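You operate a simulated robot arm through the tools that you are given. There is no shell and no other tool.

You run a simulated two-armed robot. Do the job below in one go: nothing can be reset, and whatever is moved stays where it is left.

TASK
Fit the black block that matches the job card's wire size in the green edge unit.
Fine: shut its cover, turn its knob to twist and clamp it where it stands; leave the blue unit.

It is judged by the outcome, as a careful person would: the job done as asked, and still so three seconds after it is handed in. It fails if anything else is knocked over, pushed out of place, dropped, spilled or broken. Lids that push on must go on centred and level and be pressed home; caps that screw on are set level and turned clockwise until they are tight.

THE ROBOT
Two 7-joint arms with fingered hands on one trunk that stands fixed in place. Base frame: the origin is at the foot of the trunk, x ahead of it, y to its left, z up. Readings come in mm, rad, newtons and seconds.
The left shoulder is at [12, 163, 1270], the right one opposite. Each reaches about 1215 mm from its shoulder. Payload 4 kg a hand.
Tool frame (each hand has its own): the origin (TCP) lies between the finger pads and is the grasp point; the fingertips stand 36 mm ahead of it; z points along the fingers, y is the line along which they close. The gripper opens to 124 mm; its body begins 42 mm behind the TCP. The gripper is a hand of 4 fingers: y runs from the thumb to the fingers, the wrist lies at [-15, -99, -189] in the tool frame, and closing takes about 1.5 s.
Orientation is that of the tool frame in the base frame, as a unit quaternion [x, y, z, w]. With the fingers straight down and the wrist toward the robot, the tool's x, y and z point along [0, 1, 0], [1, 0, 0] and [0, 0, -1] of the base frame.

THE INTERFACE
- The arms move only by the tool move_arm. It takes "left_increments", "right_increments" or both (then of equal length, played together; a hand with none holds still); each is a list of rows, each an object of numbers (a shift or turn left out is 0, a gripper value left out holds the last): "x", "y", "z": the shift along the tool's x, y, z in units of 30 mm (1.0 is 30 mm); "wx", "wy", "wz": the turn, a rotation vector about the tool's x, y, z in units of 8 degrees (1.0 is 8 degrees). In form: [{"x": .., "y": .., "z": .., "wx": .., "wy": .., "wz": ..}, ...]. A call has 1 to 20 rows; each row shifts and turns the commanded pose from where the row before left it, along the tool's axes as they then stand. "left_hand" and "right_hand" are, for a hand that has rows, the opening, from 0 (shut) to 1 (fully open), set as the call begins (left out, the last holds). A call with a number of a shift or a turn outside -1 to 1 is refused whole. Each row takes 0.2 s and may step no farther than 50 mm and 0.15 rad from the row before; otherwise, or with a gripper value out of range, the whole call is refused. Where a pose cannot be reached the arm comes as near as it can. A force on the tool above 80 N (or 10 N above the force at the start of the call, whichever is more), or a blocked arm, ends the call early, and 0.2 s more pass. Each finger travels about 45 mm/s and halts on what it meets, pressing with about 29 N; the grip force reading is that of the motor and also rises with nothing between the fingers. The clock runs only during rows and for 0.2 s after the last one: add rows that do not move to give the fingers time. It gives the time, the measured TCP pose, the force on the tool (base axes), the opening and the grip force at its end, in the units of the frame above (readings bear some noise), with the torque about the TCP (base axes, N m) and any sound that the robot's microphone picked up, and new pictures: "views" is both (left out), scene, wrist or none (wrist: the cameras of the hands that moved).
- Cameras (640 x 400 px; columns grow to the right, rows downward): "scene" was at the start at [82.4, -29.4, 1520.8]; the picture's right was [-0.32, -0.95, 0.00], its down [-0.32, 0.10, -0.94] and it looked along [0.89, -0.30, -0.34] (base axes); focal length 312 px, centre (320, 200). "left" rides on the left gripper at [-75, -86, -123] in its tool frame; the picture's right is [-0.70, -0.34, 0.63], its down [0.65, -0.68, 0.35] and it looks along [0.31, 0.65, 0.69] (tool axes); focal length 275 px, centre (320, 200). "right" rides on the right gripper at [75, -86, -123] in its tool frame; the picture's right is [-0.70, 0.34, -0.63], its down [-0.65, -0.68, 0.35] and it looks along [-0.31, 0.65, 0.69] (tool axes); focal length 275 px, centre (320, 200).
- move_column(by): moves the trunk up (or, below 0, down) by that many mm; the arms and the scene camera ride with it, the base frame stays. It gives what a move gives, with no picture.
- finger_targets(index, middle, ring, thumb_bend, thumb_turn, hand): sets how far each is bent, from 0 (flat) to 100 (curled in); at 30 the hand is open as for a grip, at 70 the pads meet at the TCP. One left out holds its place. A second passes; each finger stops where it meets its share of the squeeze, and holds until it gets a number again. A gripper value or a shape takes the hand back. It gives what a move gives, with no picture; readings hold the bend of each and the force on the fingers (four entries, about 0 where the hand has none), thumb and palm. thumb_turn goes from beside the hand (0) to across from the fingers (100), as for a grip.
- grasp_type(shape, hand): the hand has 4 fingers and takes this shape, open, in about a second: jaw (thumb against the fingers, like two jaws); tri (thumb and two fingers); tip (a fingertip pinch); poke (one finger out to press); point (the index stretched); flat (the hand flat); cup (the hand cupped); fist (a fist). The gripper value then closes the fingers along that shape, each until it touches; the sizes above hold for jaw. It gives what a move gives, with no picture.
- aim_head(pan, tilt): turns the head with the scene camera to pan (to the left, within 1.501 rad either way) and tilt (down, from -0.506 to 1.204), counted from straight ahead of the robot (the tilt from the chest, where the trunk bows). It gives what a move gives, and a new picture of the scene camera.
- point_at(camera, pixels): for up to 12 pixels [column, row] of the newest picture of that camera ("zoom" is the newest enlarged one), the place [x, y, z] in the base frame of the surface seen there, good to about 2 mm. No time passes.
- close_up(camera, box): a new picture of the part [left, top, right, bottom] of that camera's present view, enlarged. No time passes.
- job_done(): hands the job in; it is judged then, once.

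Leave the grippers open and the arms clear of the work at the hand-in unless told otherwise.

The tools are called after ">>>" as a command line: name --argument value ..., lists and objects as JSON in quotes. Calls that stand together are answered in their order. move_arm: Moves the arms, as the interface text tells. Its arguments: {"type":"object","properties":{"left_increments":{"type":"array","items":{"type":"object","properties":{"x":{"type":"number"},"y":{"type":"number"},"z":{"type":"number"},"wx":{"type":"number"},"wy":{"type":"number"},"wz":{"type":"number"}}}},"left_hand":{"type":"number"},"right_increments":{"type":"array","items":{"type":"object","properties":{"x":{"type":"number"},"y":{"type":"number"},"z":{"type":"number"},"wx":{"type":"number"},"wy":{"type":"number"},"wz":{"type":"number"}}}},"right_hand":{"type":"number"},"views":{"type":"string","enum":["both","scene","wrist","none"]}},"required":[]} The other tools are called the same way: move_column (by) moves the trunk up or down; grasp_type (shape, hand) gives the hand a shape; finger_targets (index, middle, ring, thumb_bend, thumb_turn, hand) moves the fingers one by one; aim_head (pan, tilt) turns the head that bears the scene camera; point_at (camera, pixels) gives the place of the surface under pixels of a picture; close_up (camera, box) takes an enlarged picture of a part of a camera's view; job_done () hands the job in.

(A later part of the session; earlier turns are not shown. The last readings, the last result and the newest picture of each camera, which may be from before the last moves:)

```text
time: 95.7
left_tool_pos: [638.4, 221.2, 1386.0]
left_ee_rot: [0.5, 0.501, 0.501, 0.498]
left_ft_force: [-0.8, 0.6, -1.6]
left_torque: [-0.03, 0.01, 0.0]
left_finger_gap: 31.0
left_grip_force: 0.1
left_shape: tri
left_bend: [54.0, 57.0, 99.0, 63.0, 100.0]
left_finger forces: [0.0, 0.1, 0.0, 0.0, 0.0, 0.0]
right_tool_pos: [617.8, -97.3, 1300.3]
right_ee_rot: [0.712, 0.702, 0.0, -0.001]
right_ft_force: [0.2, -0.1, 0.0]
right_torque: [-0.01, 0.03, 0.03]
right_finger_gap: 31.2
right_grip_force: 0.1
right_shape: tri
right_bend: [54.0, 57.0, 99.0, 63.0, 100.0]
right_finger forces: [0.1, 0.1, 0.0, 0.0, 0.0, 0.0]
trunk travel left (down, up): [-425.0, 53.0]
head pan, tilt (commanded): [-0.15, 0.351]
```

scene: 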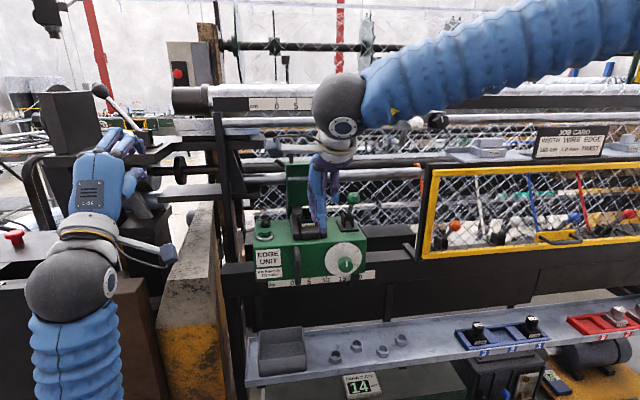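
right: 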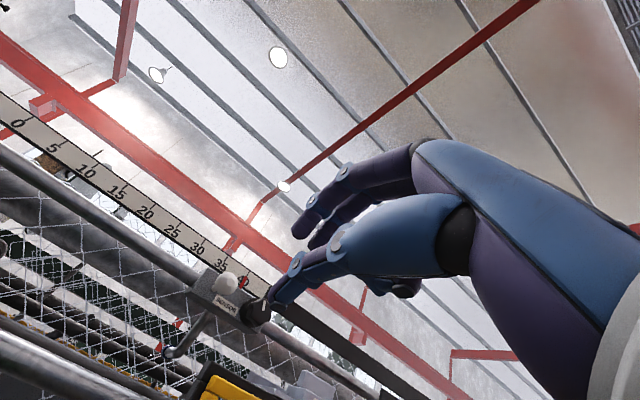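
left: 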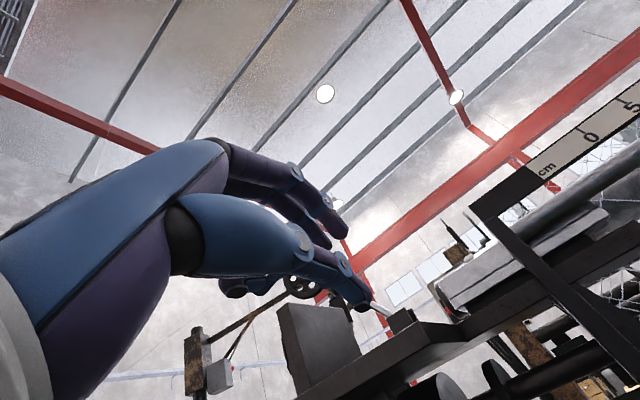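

The elbow stays high on this side. The left hand already points fully forward; its only trouble was the trunk when far back. If it goes forward first (at y≈60, x≈880) and then sideways, its upper arm should clear the trunk. I'll clear the right hand away to the right and check the obstacles near the left hand's path.

>>> move_arm --right_increments '[{"x": -1}, {"x": -1}, {"x": -1}, {"x": -1}, {"x": -1}, {"x": -1}, {"x": -1}, {"x": -1}, {"x": -1}, {"x": -1}, {"x": -1}, {"x": -1}, {"x": -1}, {"x": -1}]' --views "none"

>>> aim_head --pan 0.15 --tilt 0.4

>>> point_at --camera "scene" --pixels '[[270, 150], [250, 130], [300, 170], [320, 190], [330, 130], [290, 200], [330, 220], [310, 250], [230, 100], [345, 105], [360, 150], [280, 110]]'

```text
time: 98.7
left_tool_pos: [637.6, 219.1, 1386.8]
left_ee_rot: [0.5, 0.501, 0.502, 0.497]
left_ft_force: [0.1, 0.1, -0.5]
left_torque: [-0.01, 0.02, 0.02]
left_finger_gap: 31.1
left_grip_force: 0.0
left_shape: tri
left_bend: [54.0, 57.0, 99.0, 63.0, 100.0]
left_finger forces: [0.0, 0.0, 0.1, 0.1, 0.0, 0.1]
right_tool_pos: [614.4, -518.5, 1297.0]
right_ee_rot: [0.71, 0.704, 0.0, -0.001]
right_ft_force: [-0.2, 0.3, -0.2]
right_torque: [-0.05, -0.01, 0.02]
right_finger_gap: 31.1
right_grip_force: 0.0
right_shape: tri
right_bend: [54.0, 57.0, 99.0, 63.0, 100.0]
right_finger forces: [0.0, 0.1, 0.1, 0.0, 0.0, 0.0]
trunk travel left (down, up): [-425.0, 53.0]
head pan, tilt (commanded): [-0.15, 0.351]
```

```text
time: 99.5
left_tool_pos: [637.2, 220.7, 1388.5]
left_ee_rot: [0.499, 0.501, 0.501, 0.498]
left_ft_force: [0.2, -0.1, -0.2]
left_torque: [0.04, 0.01, 0.02]
left_finger_gap: 31.3
left_grip_force: 0.0
left_shape: tri
left_bend: [54.0, 57.0, 99.0, 63.0, 100.0]
left_finger forces: [0.0, 0.0, 0.0, 0.0, 0.0, 0.0]
right_tool_pos: [613.5, -518.1, 1299.3]
right_ee_rot: [0.711, 0.703, 0.0, -0.001]
right_ft_force: [0.5, 0.3, -0.2]
right_torque: [-0.01, -0.01, 0.01]
right_finger_gap: 31.2
right_grip_force: 0.0
right_shape: tri
right_bend: [54.0, 57.0, 99.0, 63.0, 100.0]
right_finger forces: [0.0, 0.1, 0.0, 0.0, 0.0, 0.1]
trunk travel left (down, up): [-425.0, 53.0]
head pan, tilt (commanded): [0.15, 0.4]
```

scene: 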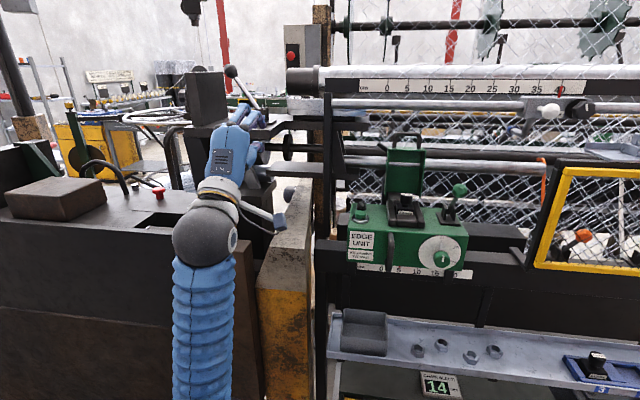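

```text
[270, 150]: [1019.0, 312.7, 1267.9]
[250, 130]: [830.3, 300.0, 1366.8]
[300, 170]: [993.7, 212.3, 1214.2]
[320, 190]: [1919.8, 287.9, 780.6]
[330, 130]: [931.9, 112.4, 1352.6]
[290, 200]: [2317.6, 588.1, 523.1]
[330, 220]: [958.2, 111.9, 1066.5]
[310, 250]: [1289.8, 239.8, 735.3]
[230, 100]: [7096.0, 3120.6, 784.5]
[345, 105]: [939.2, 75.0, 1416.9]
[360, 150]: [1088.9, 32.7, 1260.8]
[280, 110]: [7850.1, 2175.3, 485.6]
```

A black post stands at (932,112). I'll bring the left hand to y≈70 first, then forward to x≈865, keeping its fingertips short of the post line.

>>> move_arm --left_increments '[{"x": -0.85, "y": -0.2}, {"x": -0.85, "y": -0.2}, {"x": -0.85, "y": -0.2}, {"x": -0.85, "y": -0.2}, {"x": -0.85, "y": -0.2}, {"x": -0.85, "y": -0.2}, {"z": 0.95}, {"z": 0.95}, {"z": 0.95}, {"z": 0.95}, {"z": 0.95}, {"z": 0.95}, {"z": 0.95}, {"z": 0.95}]' --views "both"

```text
time: 102.5
left_tool_pos: [868.7, 75.5, 1349.5]
left_ee_rot: [0.5, 0.5, 0.507, 0.493]
left_ft_force: [0.3, 0.0, -0.7]
left_torque: [-0.01, -0.04, 0.02]
left_finger_gap: 31.1
left_grip_force: 0.1
left_shape: tri
left_bend: [54.0, 57.0, 99.0, 63.0, 100.0]
left_finger forces: [0.0, 0.1, 0.1, 0.0, 0.0, 0.0]
right_tool_pos: [612.8, -518.1, 1299.0]
right_ee_rot: [0.71, 0.704, 0.0, -0.001]
right_ft_force: [-0.6, -0.5, -0.5]
right_torque: [-0.01, 0.0, 0.01]
right_finger_gap: 30.7
right_grip_force: 0.0
right_shape: tri
right_bend: [54.0, 57.0, 99.0, 63.0, 100.0]
right_finger forces: [0.1, 0.0, 0.1, 0.0, 0.1, 0.0]
trunk travel left (down, up): [-425.0, 53.0]
head pan, tilt (commanded): [0.15, 0.4]
```

scene: 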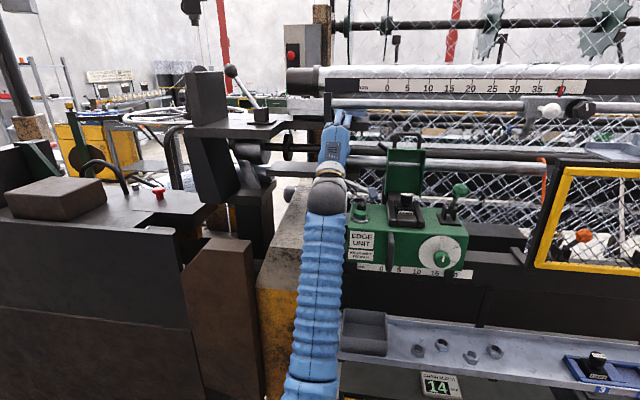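
left: 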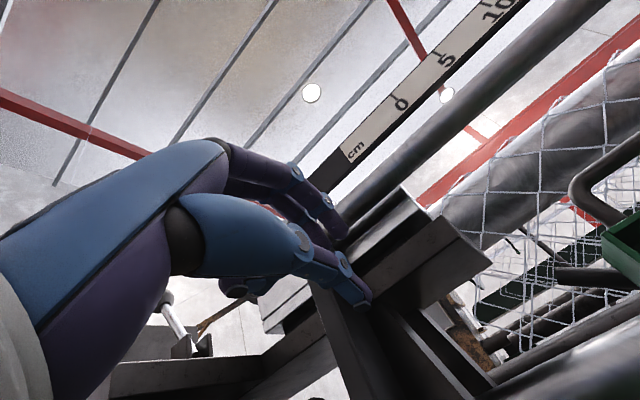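

Reached (869,75,1350) freely. Now sideways to the right in two parts, watching for a block.

>>> move_arm --left_increments '[{"x": -0.7}, {"x": -0.7}, {"x": -0.7}, {"x": -0.7}, {}]' --views "none"

>>> move_arm --left_increments '[{"x": -0.65}, {"x": -0.65}, {"x": -0.65}, {"x": -0.65}, {}]' --views "both"

```text
time: 103.9
left_tool_pos: [881.7, 40.3, 1350.4]
left_ee_rot: [0.497, 0.491, 0.547, 0.463]
left_ft_force: [-0.1, 0.1, 0.2]
left_torque: [-0.01, 0.02, 0.0]
left_finger_gap: 31.1
left_grip_force: 0.1
left_shape: tri
left_bend: [54.0, 57.0, 99.0, 63.0, 100.0]
left_finger forces: [0.0, 0.1, 0.1, 0.0, 0.0, 0.0]
right_tool_pos: [613.0, -518.7, 1299.0]
right_ee_rot: [0.711, 0.703, 0.0, -0.002]
right_ft_force: [-0.6, 0.5, 0.2]
right_torque: [-0.04, 0.0, 0.03]
right_finger_gap: 31.1
right_grip_force: 0.0
right_shape: tri
right_bend: [54.0, 57.0, 99.0, 63.0, 100.0]
right_finger forces: [0.1, 0.0, 0.0, 0.0, 0.0, 0.0]
trunk travel left (down, up): [-425.0, 53.0]
head pan, tilt (commanded): [0.15, 0.4]
stopped in row 5 (left hand): the arm was blocked; the commanded pose is now the measured one
```

```text
time: 105.3
left_tool_pos: [905.4, 20.3, 1329.3]
left_ee_rot: [0.495, 0.483, 0.585, 0.424]
left_ft_force: [-0.3, 0.7, 0.9]
left_torque: [-0.01, -0.01, -0.01]
left_finger_gap: 31.2
left_grip_force: 0.0
left_shape: tri
left_bend: [54.0, 57.0, 99.0, 63.0, 100.0]
left_finger forces: [0.0, 0.0, 0.1, 0.1, 0.1, 0.1]
right_tool_pos: [614.1, -518.6, 1297.8]
right_ee_rot: [0.711, 0.703, -0.001, 0.0]
right_ft_force: [-0.7, 0.7, 1.0]
right_torque: [0.01, 0.04, 0.03]
right_finger_gap: 30.8
right_grip_force: 0.0
right_shape: tri
right_bend: [54.0, 57.0, 99.0, 63.0, 100.0]
right_finger forces: [0.0, 0.1, 0.0, 0.0, 0.0, 0.1]
trunk travel left (down, up): [-425.0, 53.0]
head pan, tilt (commanded): [0.15, 0.4]
stopped in row 5 (left hand): the arm was blocked; the commanded pose is now the measured one
```

scene: 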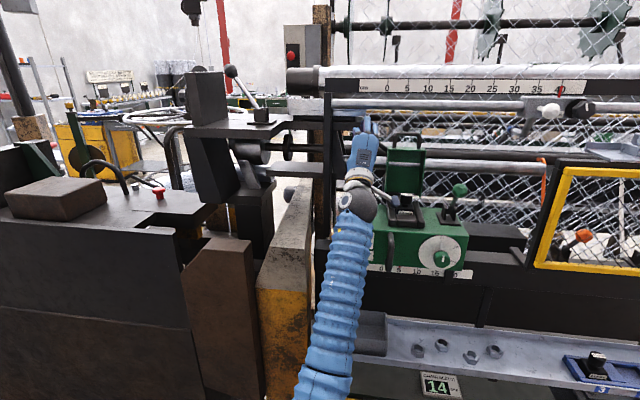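
left: 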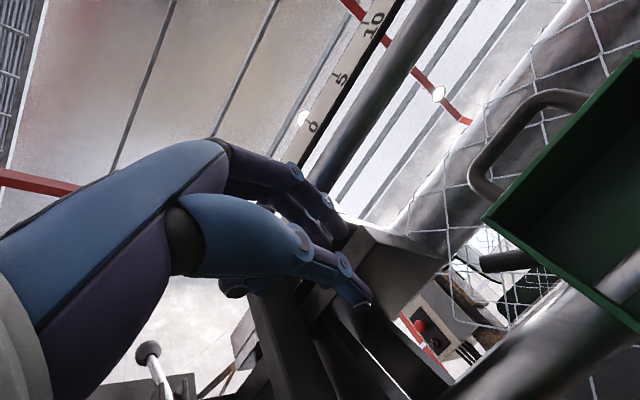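

Blocked again while moving right. I'll look down at the left upper arm to be certain what it meets.

>>> aim_head --pan 0.4 --tilt 1.1

```text
time: 106.3
left_tool_pos: [904.7, 20.5, 1329.1]
left_ee_rot: [0.495, 0.484, 0.583, 0.425]
left_ft_force: [0.3, 0.3, -0.3]
left_torque: [-0.03, -0.05, -0.04]
left_finger_gap: 31.0
left_grip_force: 0.0
left_shape: tri
left_bend: [54.0, 57.0, 99.0, 63.0, 100.0]
left_finger forces: [0.1, 0.0, 0.0, 0.0, 0.0, 0.0]
right_tool_pos: [612.1, -518.5, 1298.3]
right_ee_rot: [0.711, 0.703, 0.0, -0.002]
right_ft_force: [-0.2, -0.5, -0.1]
right_torque: [0.01, 0.02, -0.04]
right_finger_gap: 31.2
right_grip_force: 0.0
right_shape: tri
right_bend: [54.0, 57.0, 99.0, 63.0, 100.0]
right_finger forces: [0.0, 0.0, 0.0, 0.0, 0.1, 0.0]
trunk travel left (down, up): [-425.0, 53.0]
head pan, tilt (commanded): [0.4, 1.1]
```

scene: 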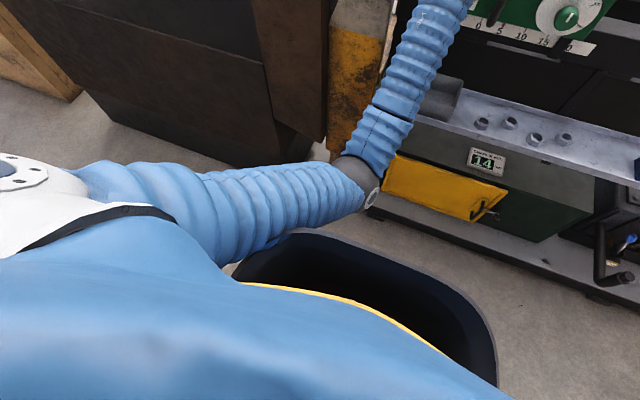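

It is the robot's own torso edge that the left upper arm meets, so the left arm is no good here. I'll withdraw the left hand straight back, then out to the left, and straighten it.

>>> move_arm --left_increments '[{"z": -0.9}, {"z": -0.9}, {"z": -0.9}, {"z": -0.9}, {"z": -0.9}, {"z": -0.9}, {"z": -0.9}, {"z": -0.9, "wz": -0.3, "wy": -0.26, "wx": 0.08}, {"x": 0.9, "wz": -0.3, "wy": -0.26, "wx": 0.08}, {"x": 0.9, "wz": -0.3, "wy": -0.26, "wx": 0.08}, {"x": 0.9, "wz": -0.3, "wy": -0.26, "wx": 0.08}, {"x": 0.9}, {"x": 0.9}, {"x": 0.9}, {"x": 0.9}, {"x": 0.9}, {"x": 0.9}, {}]' --views "none"

>>> aim_head --pan -0.15 --tilt 0.4

```text
time: 107.9
left_tool_pos: [741.0, 39.0, 1341.3]
left_ee_rot: [0.483, 0.449, 0.644, 0.388]
left_ft_force: [-0.1, -0.2, 0.3]
left_torque: [-0.02, -0.06, 0.03]
left_finger_gap: 31.3
left_grip_force: 0.1
left_shape: tri
left_bend: [54.0, 57.0, 99.0, 63.0, 100.0]
left_finger forces: [0.0, 0.0, 0.1, 0.0, 0.0, 0.0]
right_tool_pos: [612.3, -517.8, 1298.4]
right_ee_rot: [0.711, 0.703, 0.001, -0.002]
right_ft_force: [0.2, 0.8, -1.2]
right_torque: [0.01, 0.01, -0.02]
right_finger_gap: 30.9
right_grip_force: 0.1
right_shape: tri
right_bend: [54.0, 57.0, 99.0, 63.0, 100.0]
right_finger forces: [0.0, 0.0, 0.0, 0.0, 0.0, 0.0]
trunk travel left (down, up): [-425.0, 53.0]
head pan, tilt (commanded): [0.4, 1.1]
stopped in row 7 (left hand): the arm was blocked; the commanded pose is now the measured one
```

```text
time: 109.0
left_tool_pos: [740.6, 40.1, 1339.8]
left_ee_rot: [0.483, 0.449, 0.645, 0.387]
left_ft_force: [0.3, 0.5, -0.3]
left_torque: [0.02, 0.02, -0.01]
left_finger_gap: 31.1
left_grip_force: 0.1
left_shape: tri
left_bend: [54.0, 57.0, 99.0, 63.0, 100.0]
left_finger forces: [0.1, 0.0, 0.0, 0.0, 0.1, 0.0]
right_tool_pos: [613.9, -518.0, 1298.1]
right_ee_rot: [0.711, 0.703, 0.0, 0.0]
right_ft_force: [0.2, -0.4, 0.1]
right_torque: [0.02, -0.02, -0.01]
right_finger_gap: 30.9
right_grip_force: 0.1
right_shape: tri
right_bend: [54.0, 57.0, 99.0, 63.0, 100.0]
right_finger forces: [0.0, 0.1, 0.0, 0.0, 0.0, 0.0]
trunk travel left (down, up): [-425.0, 53.0]
head pan, tilt (commanded): [-0.15, 0.4]
```

scene: 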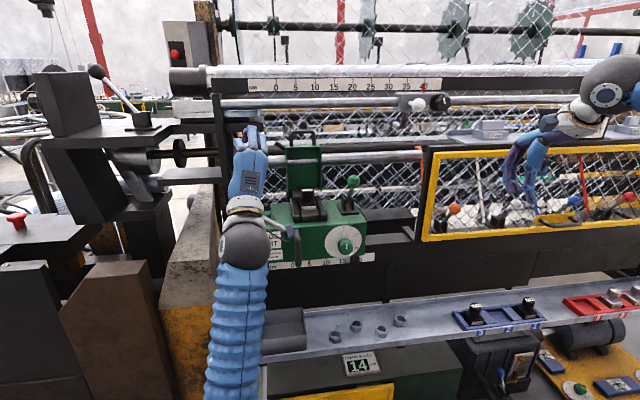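

Still rubbing the torso a little. I'll move the left hand outward (to the left) first, then straighten it.

>>> move_arm --left_increments '[{"x": 0.8}, {"x": 0.8}, {"x": 0.8}, {"x": 0.8}, {"x": 0.8}, {"x": 0.8}, {"x": 0.8}, {}]' --views "none"

```text
time: 110.8
left_tool_pos: [702.0, 195.8, 1385.8]
left_ee_rot: [0.483, 0.45, 0.643, 0.388]
left_ft_force: [0.4, -0.2, -0.6]
left_torque: [-0.01, 0.01, 0.06]
left_finger_gap: 31.0
left_grip_force: 0.1
left_shape: tri
left_bend: [54.0, 57.0, 99.0, 63.0, 100.0]
left_finger forces: [0.1, 0.1, 0.0, 0.0, 0.1, 0.1]
right_tool_pos: [613.0, -518.3, 1297.7]
right_ee_rot: [0.712, 0.703, 0.0, -0.002]
right_ft_force: [-0.2, -0.2, -0.9]
right_torque: [-0.03, 0.03, 0.06]
right_finger_gap: 31.2
right_grip_force: 0.1
right_shape: tri
right_bend: [54.0, 57.0, 99.0, 63.0, 100.0]
right_finger forces: [0.0, 0.0, 0.0, 0.1, 0.0, 0.1]
trunk travel left (down, up): [-425.0, 53.0]
head pan, tilt (commanded): [-0.15, 0.4]
```

>>> move_arm --left_increments '[{"wx": 0.18, "wy": -0.4, "wz": -0.53}, {"wx": 0.18, "wy": -0.4, "wz": -0.53}, {"wx": 0.18, "wy": -0.4, "wz": -0.53}, {"wx": 0.18, "wy": -0.4, "wz": -0.53}, {"z": -0.9, "x": 0.5}, {"z": -0.9, "x": 0.5}, {"z": -0.9, "x": 0.5}, {"z": -0.9, "x": 0.5}, {}]' --views "none"

>>> move_arm --right_increments '[{"x": 0.886, "y": -0.364, "z": -0.528}, {"x": 0.886, "y": -0.364, "z": -0.528}, {"x": 0.886, "y": -0.364, "z": -0.528}, {"x": 0.886, "y": -0.364, "z": -0.528}, {"x": 0.886, "y": -0.364, "z": -0.528}, {"x": 0.886, "y": -0.364, "z": -0.528}, {"x": 0.886, "y": -0.364, "z": -0.528}, {"x": 0.886, "y": -0.364, "z": -0.528}, {"x": 0.886, "y": -0.364, "z": -0.528}, {"x": 0.886, "y": -0.364, "z": -0.528}, {"x": 0.886, "y": -0.364, "z": -0.528}, {"x": 0.886, "y": -0.364, "z": -0.528}, {}]' --views "scene"

```text
time: 112.8
left_tool_pos: [593.8, 254.8, 1384.7]
left_ee_rot: [0.499, 0.502, 0.497, 0.501]
left_ft_force: [0.4, 1.0, -0.9]
left_torque: [0.01, -0.01, 0.02]
left_finger_gap: 31.0
left_grip_force: 0.1
left_shape: tri
left_bend: [54.0, 57.0, 99.0, 63.0, 100.0]
left_finger forces: [0.1, 0.0, 0.0, 0.0, 0.0, 0.0]
right_tool_pos: [613.8, -518.1, 1298.2]
right_ee_rot: [0.71, 0.704, 0.0, -0.002]
right_ft_force: [-0.4, 0.3, -0.4]
right_torque: [0.01, -0.01, 0.0]
right_finger_gap: 31.1
right_grip_force: 0.0
right_shape: tri
right_bend: [54.0, 57.0, 99.0, 63.0, 100.0]
right_finger forces: [0.1, 0.0, 0.0, 0.0, 0.0, 0.0]
trunk travel left (down, up): [-425.0, 53.0]
head pan, tilt (commanded): [-0.15, 0.4]
```

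```text
time: 115.6
left_tool_pos: [593.5, 254.5, 1385.0]
left_ee_rot: [0.499, 0.502, 0.497, 0.502]
left_ft_force: [0.5, 0.2, -0.8]
left_torque: [-0.03, 0.01, 0.03]
left_finger_gap: 31.1
left_grip_force: 0.1
left_shape: tri
left_bend: [54.0, 57.0, 99.0, 63.0, 100.0]
left_finger forces: [0.1, 0.0, 0.0, 0.0, 0.0, 0.0]
right_tool_pos: [486.3, -199.2, 1488.5]
right_ee_rot: [0.71, 0.704, 0.001, -0.001]
right_ft_force: [-0.1, -0.3, 0.3]
right_torque: [0.01, 0.01, 0.0]
right_finger_gap: 30.9
right_grip_force: 0.2
right_shape: tri
right_bend: [54.0, 57.0, 99.0, 63.0, 100.0]
right_finger forces: [0.1, 0.0, 0.0, 0.0, 0.0, 0.0]
trunk travel left (down, up): [-425.0, 53.0]
head pan, tilt (commanded): [-0.15, 0.4]
```

scene: 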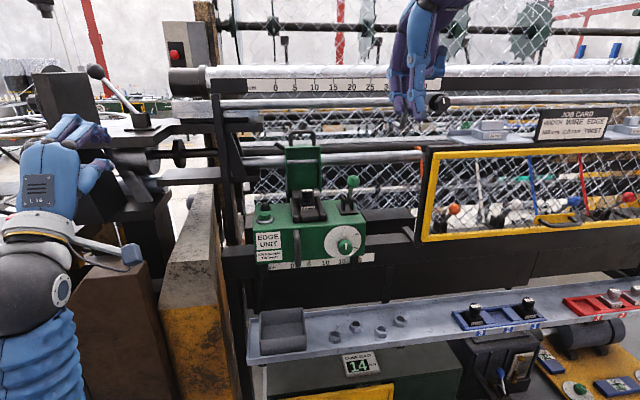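

Right hand is at (486,−199,1489), pointing down. Now the mirrored path of the left hand: to about (640,−90,1390), then turn forward 45°.

>>> move_arm --right_increments '[{"y": 0.855, "x": 0.6, "z": 0.55}, {"y": 0.855, "x": 0.6, "z": 0.55}, {"y": 0.855, "x": 0.6, "z": 0.55}, {"y": 0.855, "x": 0.6, "z": 0.55}, {"y": 0.855, "x": 0.6, "z": 0.55}, {"y": 0.855, "x": 0.6, "z": 0.55}, {"wx": -0.9375}, {"wx": -0.9375}, {"wx": -0.9375}, {"wx": -0.9375}, {"wx": -0.9375}, {"wx": -0.9375}]' --views "scene"

```text
time: 118.2
left_tool_pos: [593.5, 254.8, 1385.5]
left_ee_rot: [0.499, 0.502, 0.498, 0.501]
left_ft_force: [-0.9, -0.8, -0.5]
left_torque: [0.01, 0.04, 0.04]
left_finger_gap: 31.0
left_grip_force: 0.0
left_shape: tri
left_bend: [54.0, 57.0, 99.0, 63.0, 100.0]
left_finger forces: [0.0, 0.0, 0.0, 0.1, 0.0, 0.0]
right_tool_pos: [640.7, -91.6, 1390.1]
right_ee_rot: [0.657, 0.65, 0.27, 0.271]
right_ft_force: [-0.2, -0.3, 0.3]
right_torque: [0.0, 0.01, 0.01]
right_finger_gap: 31.0
right_grip_force: 0.1
right_shape: tri
right_bend: [54.0, 57.0, 99.0, 63.0, 100.0]
right_finger forces: [0.0, 0.0, 0.0, 0.0, 0.0, 0.1]
trunk travel left (down, up): [-425.0, 53.0]
head pan, tilt (commanded): [-0.15, 0.4]
```

scene: 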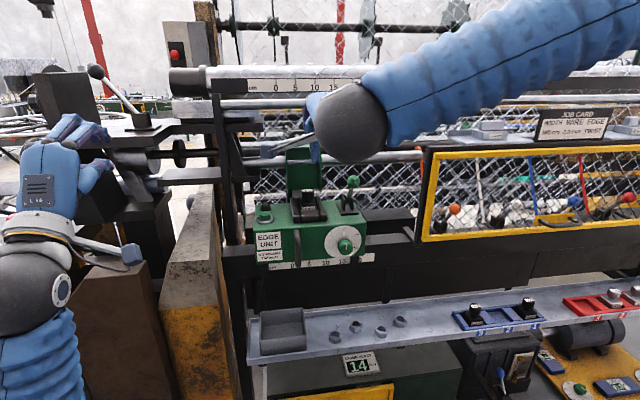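

The elbow is still high here. I'll try the place where the change of posture went smoothly before, (600,−670,1420): turn the hand back down, go there, turn it forward (elbow low), and then test coming inward further ahead or lower.

>>> move_arm --right_increments '[{"wx": 0.9375}, {"wx": 0.9375}, {"wx": 0.9375}, {"wx": 0.9375}, {"wx": 0.9375}, {"wx": 0.9375}, {"x": -1}, {"x": -1}, {"x": -1}, {"x": -1}, {"x": -1}, {"x": -1}, {"x": -1}, {"x": -1}, {"x": -1}, {"x": -1}]' --views "none"

>>> move_arm --right_increments '[{"x": -1, "y": -0.15}, {"x": -1, "y": -0.15}, {"x": -1, "y": -0.15}, {"x": -1, "y": -0.15}, {"x": -1, "y": -0.15, "z": -0.2}, {"x": -1, "y": -0.15, "z": -0.2}, {"x": -1, "y": -0.15, "z": -0.2}, {"x": -1, "y": -0.15, "z": -0.2}, {"x": -1, "y": -0.15, "z": -0.2}, {}]' --views "none"

>>> move_arm --right_increments '[{"wx": -0.9375}, {"wx": -0.9375}, {"wx": -0.9375}, {"wx": -0.9375}, {"wx": -0.9375}, {"wx": -0.9375}, {"wx": -0.9375}, {"wx": -0.9375}, {"wx": -0.9375}, {"wx": -0.9375}, {"wx": -0.9375}, {"wx": -0.9375}, {}]' --views "none"

>>> aim_head --pan -0.6 --tilt 0.45

```text
time: 121.6
left_tool_pos: [593.1, 253.9, 1384.8]
left_ee_rot: [0.499, 0.502, 0.498, 0.501]
left_ft_force: [0.2, -0.4, 0.4]
left_torque: [-0.02, 0.0, 0.03]
left_finger_gap: 31.2
left_grip_force: 0.1
left_shape: tri
left_bend: [54.0, 57.0, 99.0, 63.0, 100.0]
left_finger forces: [0.0, 0.0, 0.0, 0.1, 0.1, 0.0]
right_tool_pos: [637.6, -391.3, 1389.2]
right_ee_rot: [0.71, 0.704, 0.0, -0.001]
right_ft_force: [-0.9, -0.4, -0.1]
right_torque: [-0.01, -0.03, -0.03]
right_finger_gap: 31.0
right_grip_force: 0.1
right_shape: tri
right_bend: [54.0, 57.0, 99.0, 63.0, 100.0]
right_finger forces: [0.0, 0.0, 0.1, 0.0, 0.0, 0.1]
trunk travel left (down, up): [-425.0, 53.0]
head pan, tilt (commanded): [-0.15, 0.4]
```

```text
time: 123.8
left_tool_pos: [592.4, 256.5, 1384.7]
left_ee_rot: [0.499, 0.502, 0.497, 0.502]
left_ft_force: [-0.3, 0.0, 0.7]
left_torque: [-0.01, 0.01, 0.05]
left_finger_gap: 30.9
left_grip_force: 0.2
left_shape: tri
left_bend: [54.0, 57.0, 99.0, 63.0, 100.0]
left_finger forces: [0.0, 0.0, 0.0, 0.0, 0.0, 0.1]
right_tool_pos: [593.6, -661.5, 1419.7]
right_ee_rot: [0.711, 0.704, 0.0, -0.001]
right_ft_force: [-0.2, -0.1, -0.2]
right_torque: [-0.03, -0.01, -0.02]
right_finger_gap: 31.2
right_grip_force: 0.0
right_shape: tri
right_bend: [54.0, 57.0, 99.0, 63.0, 100.0]
right_finger forces: [0.1, 0.0, 0.0, 0.1, 0.0, 0.0]
trunk travel left (down, up): [-425.0, 53.0]
head pan, tilt (commanded): [-0.15, 0.4]
```

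```text
time: 126.8
left_tool_pos: [593.7, 253.8, 1386.8]
left_ee_rot: [0.5, 0.501, 0.496, 0.503]
left_ft_force: [-0.1, 0.3, -0.2]
left_torque: [0.0, -0.02, -0.01]
left_finger_gap: 31.0
left_grip_force: 0.1
left_shape: tri
left_bend: [54.0, 57.0, 99.0, 63.0, 100.0]
left_finger forces: [0.0, 0.1, 0.0, 0.0, 0.0, 0.0]
right_tool_pos: [572.1, -679.9, 1113.1]
right_ee_rot: [0.633, 0.621, 0.318, 0.335]
right_ft_force: [-0.2, 0.2, -0.3]
right_torque: [0.02, 0.0, 0.03]
right_finger_gap: 30.5
right_grip_force: 0.1
right_shape: tri
right_bend: [54.0, 57.0, 99.0, 63.0, 100.0]
right_finger forces: [0.1, 0.0, 0.0, 0.0, 0.0, 0.0]
right hand out of reach, approached as far as the arm can: row 9, 10, 12
trunk travel left (down, up): [-425.0, 53.0]
head pan, tilt (commanded): [-0.15, 0.4]
stopped in row 13 (right hand): the arm was blocked; the commanded pose is now the measured one
```

```text
time: 127.7
left_tool_pos: [594.0, 254.9, 1385.2]
left_ee_rot: [0.5, 0.501, 0.497, 0.502]
left_ft_force: [0.1, 0.5, -0.3]
left_torque: [0.01, 0.01, 0.0]
left_finger_gap: 31.2
left_grip_force: 0.0
left_shape: tri
left_bend: [54.0, 57.0, 99.0, 63.0, 100.0]
left_finger forces: [0.0, 0.0, 0.1, 0.1, 0.1, 0.0]
right_tool_pos: [572.7, -681.0, 1113.7]
right_ee_rot: [0.633, 0.622, 0.317, 0.335]
right_ft_force: [-0.4, -1.0, -0.5]
right_torque: [0.01, 0.0, 0.03]
right_finger_gap: 30.8
right_grip_force: 0.0
right_shape: tri
right_bend: [54.0, 57.0, 99.0, 63.0, 100.0]
right_finger forces: [0.1, 0.1, 0.0, 0.0, 0.0, 0.1]
trunk travel left (down, up): [-425.0, 53.0]
head pan, tilt (commanded): [-0.6, 0.45]
```

scene: 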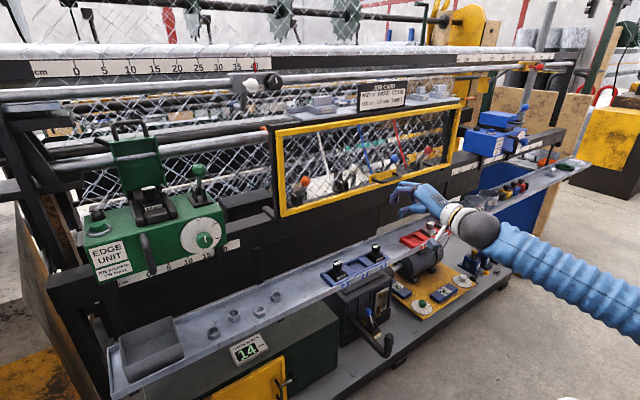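

The arm changed posture with a larger swing than I'd like and stopped at (572,−680,1113); the picture shows the shelf, blocks and racks all undisturbed, with the hand in free space. The elbow is now low on the right, which is what I wanted. I'll move gently up and inward from here.

>>> close_up --camera "scene" --box '[310, 170, 570, 330]'

>>> move_arm --right_increments '[{"x": 0.8, "y": 0.3, "z": -0.09}, {"x": 0.8, "y": 0.3, "z": -0.09}, {"x": 0.8, "y": 0.3, "z": -0.09}, {"x": 0.8, "y": 0.3, "z": -0.09}, {}]' --views "scene"

```text
2.46 times, centred on (440, 250) of scene
```

zoom: 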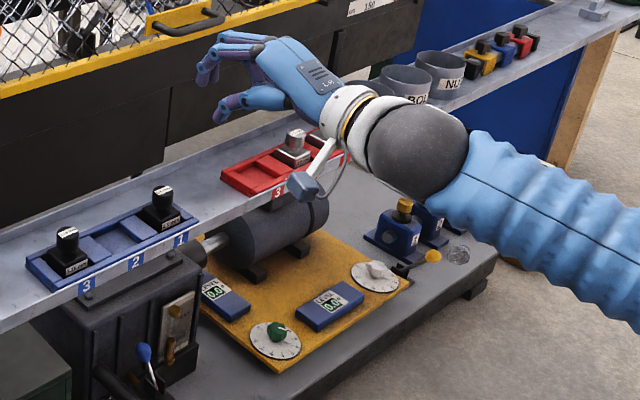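

```text
time: 128.9
left_tool_pos: [593.3, 254.9, 1386.0]
left_ee_rot: [0.499, 0.502, 0.497, 0.502]
left_ft_force: [-0.9, 0.2, 0.0]
left_torque: [0.0, 0.01, -0.02]
left_finger_gap: 30.9
left_grip_force: 0.2
left_shape: tri
left_bend: [54.0, 57.0, 99.0, 63.0, 100.0]
left_finger forces: [0.0, 0.0, 0.1, 0.0, 0.0, 0.0]
right_tool_pos: [587.5, -585.0, 1148.4]
right_ee_rot: [0.632, 0.621, 0.319, 0.335]
right_ft_force: [0.0, -0.1, 0.4]
right_torque: [0.01, -0.04, -0.03]
right_finger_gap: 31.0
right_grip_force: 0.1
right_shape: tri
right_bend: [54.0, 57.0, 99.0, 63.0, 100.0]
right_finger forces: [0.1, 0.1, 0.0, 0.1, 0.0, 0.1]
trunk travel left (down, up): [-425.0, 53.0]
head pan, tilt (commanded): [-0.6, 0.45]
```

scene: 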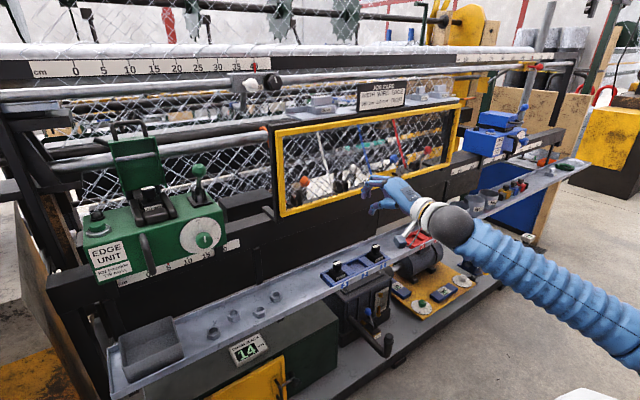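

Good. I'll continue up and inward toward (620,−250,1300).

>>> move_arm --right_increments '[{"x": 0.93, "y": 0.39, "z": -0.17}, {"x": 0.93, "y": 0.39, "z": -0.17}, {"x": 0.93, "y": 0.39, "z": -0.17}, {"x": 0.93, "y": 0.39, "z": -0.17}, {"x": 0.93, "y": 0.39, "z": -0.17}, {"x": 0.93, "y": 0.39, "z": -0.17}, {}]' --views "none"

>>> move_arm --right_increments '[{"x": 0.93, "y": 0.39, "z": -0.17}, {"x": 0.93, "y": 0.39, "z": -0.17}, {"x": 0.93, "y": 0.39, "z": -0.17}, {"x": 0.93, "y": 0.39, "z": -0.17}, {"x": 0.93, "y": 0.39, "z": -0.17}, {"x": 0.93, "y": 0.39, "z": -0.17}, {}]' --views "scene"

```text
time: 130.5
left_tool_pos: [594.1, 253.4, 1385.8]
left_ee_rot: [0.499, 0.502, 0.497, 0.502]
left_ft_force: [0.3, 0.2, -0.2]
left_torque: [-0.01, 0.02, 0.03]
left_finger_gap: 31.0
left_grip_force: 0.1
left_shape: tri
left_bend: [54.0, 57.0, 99.0, 63.0, 100.0]
left_finger forces: [0.1, 0.0, 0.0, 0.0, 0.0, 0.0]
right_tool_pos: [554.2, -464.3, 1255.1]
right_ee_rot: [0.632, 0.623, 0.317, 0.334]
right_ft_force: [-0.2, -0.3, -0.5]
right_torque: [0.03, 0.03, -0.03]
right_finger_gap: 30.9
right_grip_force: 0.0
right_shape: tri
right_bend: [54.0, 57.0, 99.0, 63.0, 100.0]
right_finger forces: [0.0, 0.0, 0.1, 0.1, 0.0, 0.1]
right hand out of reach, approached as far as the arm can: row 1, 2, 3, 4, 5, 6
trunk travel left (down, up): [-425.0, 53.0]
head pan, tilt (commanded): [-0.6, 0.45]
```

```text
time: 132.3
left_tool_pos: [597.3, 253.5, 1383.1]
left_ee_rot: [0.5, 0.502, 0.497, 0.501]
left_ft_force: [1.2, -0.3, 0.4]
left_torque: [0.02, -0.05, 0.02]
left_finger_gap: 31.1
left_grip_force: 0.1
left_shape: tri
left_bend: [54.0, 57.0, 99.0, 63.0, 100.0]
left_finger forces: [0.0, 0.1, 0.1, 0.0, 0.0, 0.0]
right_tool_pos: [526.5, -332.7, 1518.4]
right_ee_rot: [0.579, 0.568, 0.406, 0.42]
right_ft_force: [0.6, -0.5, -1.0]
right_torque: [-0.01, -0.02, 0.0]
right_finger_gap: 31.2
right_grip_force: 0.1
right_shape: tri
right_bend: [54.0, 57.0, 99.0, 63.0, 100.0]
right_finger forces: [0.0, 0.0, 0.0, 0.1, 0.1, 0.0]
right hand out of reach, approached as far as the arm can: row 1, 2, 3, 4, 5
trunk travel left (down, up): [-425.0, 53.0]
head pan, tilt (commanded): [-0.6, 0.45]
stopped in row 7 (right hand): the arm was blocked; the commanded pose is now the measured one
```

scene: 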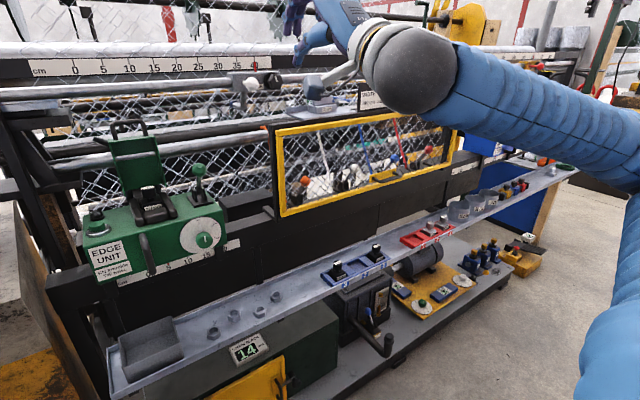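

The posture is now like the good one used earlier (forearm slightly below the wrist). From (527,−333,1518) I'll go in short calls toward (640,−100,1390).

>>> move_arm --right_increments '[{"x": 0.6, "y": -0.33, "z": 0.8}, {"x": 0.6, "y": -0.33, "z": 0.8}, {"x": 0.6, "y": -0.33, "z": 0.8}, {}]' --views "none"

```text
time: 133.3
left_tool_pos: [594.0, 255.5, 1385.0]
left_ee_rot: [0.499, 0.502, 0.498, 0.501]
left_ft_force: [0.5, -0.2, -0.5]
left_torque: [0.03, -0.02, 0.02]
left_finger_gap: 30.8
left_grip_force: 0.1
left_shape: tri
left_bend: [54.0, 57.0, 99.0, 63.0, 100.0]
left_finger forces: [0.0, 0.0, 0.0, 0.1, 0.0, 0.1]
right_tool_pos: [541.6, -310.5, 1507.1]
right_ee_rot: [0.574, 0.572, 0.404, 0.425]
right_ft_force: [0.4, 0.4, -0.5]
right_torque: [0.01, 0.01, 0.05]
right_finger_gap: 31.1
right_grip_force: 0.2
right_shape: tri
right_bend: [54.0, 57.0, 99.0, 63.0, 100.0]
right_finger forces: [0.0, 0.0, 0.0, 0.0, 0.0, 0.0]
right hand out of reach, approached as far as the arm can: row 1, 2, 3
trunk travel left (down, up): [-425.0, 53.0]
head pan, tilt (commanded): [-0.6, 0.45]
```

I'll first turn the hand back to a moderate tilt to leave this limit, then move in.

>>> move_arm --right_increments '[{"wx": 0.89}, {"wx": 0.89}, {"wx": 0.89}, {"wx": 0.89}, {"wx": 0.89}, {}]' --views "none"

>>> move_arm --right_increments '[{"x": 0.7, "y": 0.1, "z": 0.7}, {"x": 0.7, "y": 0.1, "z": 0.7}, {"x": 0.7, "y": 0.1, "z": 0.7}, {"x": 0.7, "y": 0.1, "z": 0.7}, {}]' --views "scene"

```text
time: 134.7
left_tool_pos: [593.1, 255.1, 1385.4]
left_ee_rot: [0.499, 0.501, 0.498, 0.502]
left_ft_force: [-0.3, -0.2, 0.2]
left_torque: [0.02, 0.0, -0.01]
left_finger_gap: 31.0
left_grip_force: 0.0
left_shape: tri
left_bend: [54.0, 57.0, 99.0, 63.0, 100.0]
left_finger forces: [0.0, 0.0, 0.1, 0.0, 0.0, 0.0]
right_tool_pos: [540.0, -310.3, 1508.4]
right_ee_rot: [0.681, 0.665, 0.213, 0.223]
right_ft_force: [0.1, 0.8, -0.2]
right_torque: [-0.01, 0.02, 0.02]
right_finger_gap: 31.0
right_grip_force: 0.0
right_shape: tri
right_bend: [54.0, 57.0, 99.0, 63.0, 100.0]
right_finger forces: [0.0, 0.1, 0.0, 0.1, 0.2, 0.1]
trunk travel left (down, up): [-425.0, 53.0]
head pan, tilt (commanded): [-0.6, 0.45]
```

```text
time: 135.9
left_tool_pos: [593.4, 254.0, 1386.1]
left_ee_rot: [0.499, 0.502, 0.497, 0.502]
left_ft_force: [-0.4, -0.2, 0.5]
left_torque: [0.0, 0.0, -0.03]
left_finger_gap: 31.1
left_grip_force: 0.1
left_shape: tri
left_bend: [54.0, 57.0, 99.0, 63.0, 100.0]
left_finger forces: [0.1, 0.1, 0.0, 0.0, 0.0, 0.0]
right_tool_pos: [600.2, -228.5, 1447.2]
right_ee_rot: [0.681, 0.664, 0.213, 0.223]
right_ft_force: [-0.6, -0.5, 0.5]
right_torque: [0.01, 0.0, -0.02]
right_finger_gap: 30.9
right_grip_force: 0.0
right_shape: tri
right_bend: [54.0, 57.0, 99.0, 63.0, 100.0]
right_finger forces: [0.0, 0.1, 0.0, 0.0, 0.0, 0.0]
trunk travel left (down, up): [-425.0, 53.0]
head pan, tilt (commanded): [-0.6, 0.45]
```

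scene: 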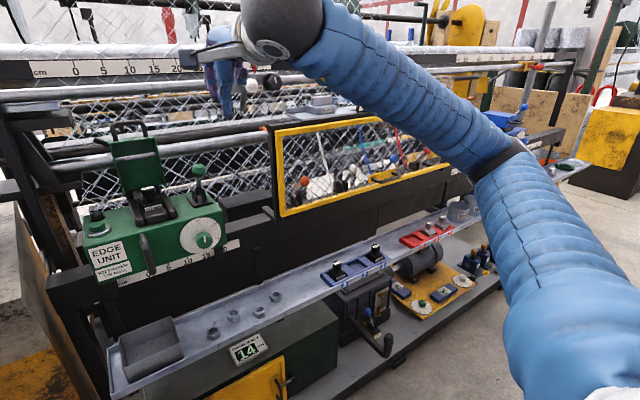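

The elbow is now low on the right as wanted. I'll move to about (640,−75,1390) and finish the forward turn there, in two parts.

>>> move_arm --right_increments '[{"x": 0.86, "z": 0.4}, {"x": 0.86, "z": 0.4}, {"x": 0.86, "z": 0.4}, {"x": 0.86, "z": 0.4}, {"x": 0.86, "z": 0.4}, {"x": 0.86, "z": 0.4}, {}]' --views "none"

>>> move_arm --right_increments '[{"wx": -0.844}, {"wx": -0.844}, {"wx": -0.844}, {}]' --views "none"

>>> aim_head --pan -0.3 --tilt 0.5

```text
time: 137.5
left_tool_pos: [593.9, 253.9, 1384.8]
left_ee_rot: [0.5, 0.5, 0.497, 0.502]
left_ft_force: [0.5, -0.3, 0.5]
left_torque: [0.02, -0.03, 0.03]
left_finger_gap: 31.1
left_grip_force: 0.0
left_shape: tri
left_bend: [54.0, 57.0, 99.0, 63.0, 100.0]
left_finger forces: [0.0, 0.1, 0.0, 0.0, 0.0, 0.0]
right_tool_pos: [648.5, -74.9, 1388.8]
right_ee_rot: [0.681, 0.664, 0.214, 0.223]
right_ft_force: [0.1, 0.1, 0.0]
right_torque: [-0.01, -0.02, 0.0]
right_finger_gap: 31.3
right_grip_force: 0.2
right_shape: tri
right_bend: [54.0, 57.0, 99.0, 63.0, 100.0]
right_finger forces: [0.0, 0.0, 0.1, 0.0, 0.0, 0.1]
trunk travel left (down, up): [-425.0, 53.0]
head pan, tilt (commanded): [-0.6, 0.45]
```

```text
time: 138.5
left_tool_pos: [593.0, 254.7, 1385.0]
left_ee_rot: [0.499, 0.502, 0.497, 0.502]
left_ft_force: [-0.3, -0.5, -0.1]
left_torque: [-0.04, 0.02, 0.0]
left_finger_gap: 31.1
left_grip_force: 0.1
left_shape: tri
left_bend: [54.0, 57.0, 99.0, 63.0, 100.0]
left_finger forces: [0.1, 0.1, 0.0, 0.0, 0.0, 0.0]
right_tool_pos: [645.5, -76.1, 1388.1]
right_ee_rot: [0.631, 0.616, 0.327, 0.34]
right_ft_force: [0.1, -0.4, 0.2]
right_torque: [-0.01, 0.0, 0.0]
right_finger_gap: 31.0
right_grip_force: 0.0
right_shape: tri
right_bend: [54.0, 57.0, 99.0, 63.0, 100.0]
right_finger forces: [0.0, 0.0, 0.0, 0.0, 0.0, 0.0]
trunk travel left (down, up): [-425.0, 53.0]
head pan, tilt (commanded): [-0.6, 0.45]
```

```text
time: 139.3
left_tool_pos: [595.6, 254.6, 1385.7]
left_ee_rot: [0.499, 0.501, 0.497, 0.502]
left_ft_force: [-0.3, 0.2, -0.6]
left_torque: [0.07, 0.0, 0.01]
left_finger_gap: 31.1
left_grip_force: 0.1
left_shape: tri
left_bend: [54.0, 57.0, 99.0, 63.0, 100.0]
left_finger forces: [0.0, 0.0, 0.1, 0.1, 0.0, 0.1]
right_tool_pos: [647.2, -74.7, 1388.4]
right_ee_rot: [0.631, 0.616, 0.326, 0.34]
right_ft_force: [-0.5, -0.1, -0.1]
right_torque: [0.04, 0.0, -0.01]
right_finger_gap: 31.0
right_grip_force: 0.1
right_shape: tri
right_bend: [54.0, 57.0, 99.0, 63.0, 100.0]
right_finger forces: [0.1, 0.0, 0.0, 0.0, 0.0, 0.0]
trunk travel left (down, up): [-425.0, 53.0]
head pan, tilt (commanded): [-0.3, 0.499]
```

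scene: 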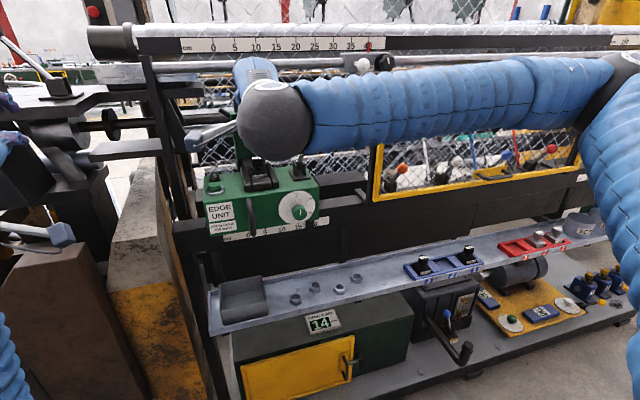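

At 56° tilt without complaint. I'll add the rest in small steps.

>>> move_arm --right_increments '[{"wx": -0.75}, {"wx": -0.75}, {}]' --views "none"

>>> move_arm --right_increments '[{"wx": -0.75}, {"wx": -0.75}, {}]' --views "scene"

```text
time: 140.1
left_tool_pos: [586.3, 252.4, 1388.3]
left_ee_rot: [0.498, 0.5, 0.499, 0.504]
left_ft_force: [-1.2, -0.8, 0.9]
left_torque: [-0.01, 0.04, -0.01]
left_finger_gap: 30.9
left_grip_force: 0.0
left_shape: tri
left_bend: [54.0, 57.0, 99.0, 63.0, 100.0]
left_finger forces: [0.0, 0.0, 0.0, 0.1, 0.0, 0.0]
right_tool_pos: [639.8, -77.1, 1391.2]
right_ee_rot: [0.592, 0.577, 0.39, 0.406]
right_ft_force: [0.2, 0.4, 0.1]
right_torque: [-0.01, 0.04, 0.0]
right_finger_gap: 31.1
right_grip_force: 0.1
right_shape: tri
right_bend: [54.0, 57.0, 99.0, 63.0, 100.0]
right_finger forces: [0.0, 0.0, 0.0, 0.0, 0.0, 0.1]
trunk travel left (down, up): [-425.0, 53.0]
head pan, tilt (commanded): [-0.3, 0.499]
```

```text
time: 140.9
left_tool_pos: [595.6, 253.8, 1383.6]
left_ee_rot: [0.5, 0.501, 0.497, 0.502]
left_ft_force: [0.3, -0.4, -0.2]
left_torque: [0.0, -0.03, 0.0]
left_finger_gap: 31.0
left_grip_force: 0.0
left_shape: tri
left_bend: [54.0, 57.0, 99.0, 63.0, 100.0]
left_finger forces: [0.0, 0.1, 0.0, 0.0, 0.1, 0.0]
right_tool_pos: [633.4, -42.9, 1397.4]
right_ee_rot: [0.551, 0.532, 0.446, 0.463]
right_ft_force: [0.0, -0.5, 0.3]
right_torque: [0.02, -0.01, 0.01]
right_finger_gap: 30.9
right_grip_force: 0.2
right_shape: tri
right_bend: [54.0, 57.0, 99.0, 63.0, 100.0]
right_finger forces: [0.0, 0.0, 0.0, 0.0, 0.0, 0.1]
right hand out of reach, approached as far as the arm can: row 1, 2
trunk travel left (down, up): [-425.0, 53.0]
head pan, tilt (commanded): [-0.3, 0.499]
```

scene: 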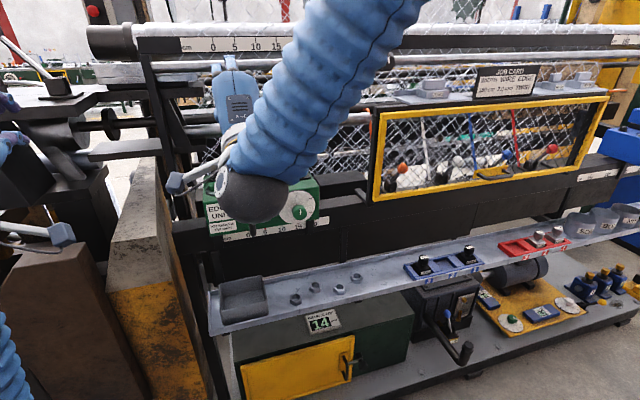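

The right arm has settled with the elbow above and the hand pointing forward, about 10° down, at (633,−43,1397): just the tilt I wanted. I'll move forward in short calls toward the handle.

>>> move_arm --right_increments '[{"x": -0.3, "y": -0.05, "z": 0.6}, {"x": -0.3, "y": -0.05, "z": 0.6}, {"x": -0.3, "y": -0.05, "z": 0.6}, {}]' --views "none"

>>> move_arm --right_increments '[{"x": -0.1, "y": -0.05, "z": 0.7}, {"x": -0.1, "y": -0.05, "z": 0.7}, {"x": -0.1, "y": -0.05, "z": 0.7}, {}]' --views "scene"

```text
time: 141.9
left_tool_pos: [593.7, 254.2, 1385.0]
left_ee_rot: [0.499, 0.501, 0.497, 0.503]
left_ft_force: [0.7, 0.3, -1.3]
left_torque: [0.0, 0.01, 0.01]
left_finger_gap: 31.2
left_grip_force: 0.1
left_shape: tri
left_bend: [54.0, 57.0, 99.0, 63.0, 100.0]
left_finger forces: [0.1, 0.1, 0.0, 0.1, 0.0, 0.0]
right_tool_pos: [661.3, -25.8, 1398.0]
right_ee_rot: [0.551, 0.533, 0.445, 0.463]
right_ft_force: [0.5, 0.3, -0.5]
right_torque: [0.02, 0.0, 0.01]
right_finger_gap: 31.3
right_grip_force: 0.0
right_shape: tri
right_bend: [54.0, 57.0, 99.0, 63.0, 100.0]
right_finger forces: [0.1, 0.0, 0.0, 0.0, 0.0, 0.1]
right hand out of reach, approached as far as the arm can: row 1, 2, 3
trunk travel left (down, up): [-425.0, 53.0]
head pan, tilt (commanded): [-0.3, 0.499]
```

```text
time: 142.9
left_tool_pos: [593.1, 255.9, 1385.3]
left_ee_rot: [0.499, 0.501, 0.497, 0.502]
left_ft_force: [0.5, -0.3, 0.0]
left_torque: [0.02, -0.02, -0.01]
left_finger_gap: 31.3
left_grip_force: 0.0
left_shape: tri
left_bend: [54.0, 57.0, 99.0, 63.0, 100.0]
left_finger forces: [0.1, 0.0, 0.0, 0.0, 0.1, 0.0]
right_tool_pos: [703.2, -1.6, 1396.2]
right_ee_rot: [0.551, 0.533, 0.445, 0.464]
right_ft_force: [-0.4, -0.8, -0.1]
right_torque: [0.02, -0.02, -0.03]
right_finger_gap: 30.9
right_grip_force: 0.1
right_shape: tri
right_bend: [54.0, 57.0, 99.0, 63.0, 100.0]
right_finger forces: [0.1, 0.0, 0.0, 0.0, 0.0, 0.0]
right hand out of reach, approached as far as the arm can: row 1, 2, 3
trunk travel left (down, up): [-425.0, 53.0]
head pan, tilt (commanded): [-0.3, 0.499]
```

scene: 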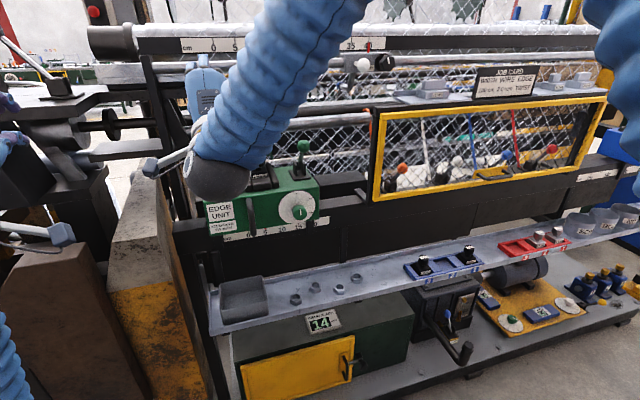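

The arm drifts left as it goes forward: a wrist limit that a small yaw to the right should relieve. I'll yaw the hand 16° to the right and see whether it can then come to y≈−80.

>>> move_arm --right_increments '[{"wy": -0.5}, {"wy": -0.5}, {"wy": -0.5, "x": -0.3}, {"wy": -0.5, "x": -0.5}, {"x": -0.7}, {"x": -0.7}, {}]' --views "none"

```text
time: 144.5
left_tool_pos: [593.4, 256.4, 1384.3]
left_ee_rot: [0.499, 0.502, 0.497, 0.502]
left_ft_force: [0.2, -0.5, 0.7]
left_torque: [-0.03, 0.02, -0.02]
left_finger_gap: 31.1
left_grip_force: 0.0
left_shape: tri
left_bend: [54.0, 57.0, 99.0, 63.0, 100.0]
left_finger forces: [0.1, 0.0, 0.0, 0.0, 0.0, 0.0]
right_tool_pos: [685.9, -63.2, 1399.3]
right_ee_rot: [0.603, 0.466, 0.367, 0.534]
right_ft_force: [-0.5, 0.1, -1.2]
right_torque: [-0.01, -0.01, 0.0]
right_finger_gap: 31.0
right_grip_force: 0.1
right_shape: tri
right_bend: [54.0, 57.0, 99.0, 63.0, 100.0]
right_finger forces: [0.0, 0.0, 0.0, 0.0, 0.1, 0.1]
trunk travel left (down, up): [-425.0, 53.0]
head pan, tilt (commanded): [-0.3, 0.499]
```

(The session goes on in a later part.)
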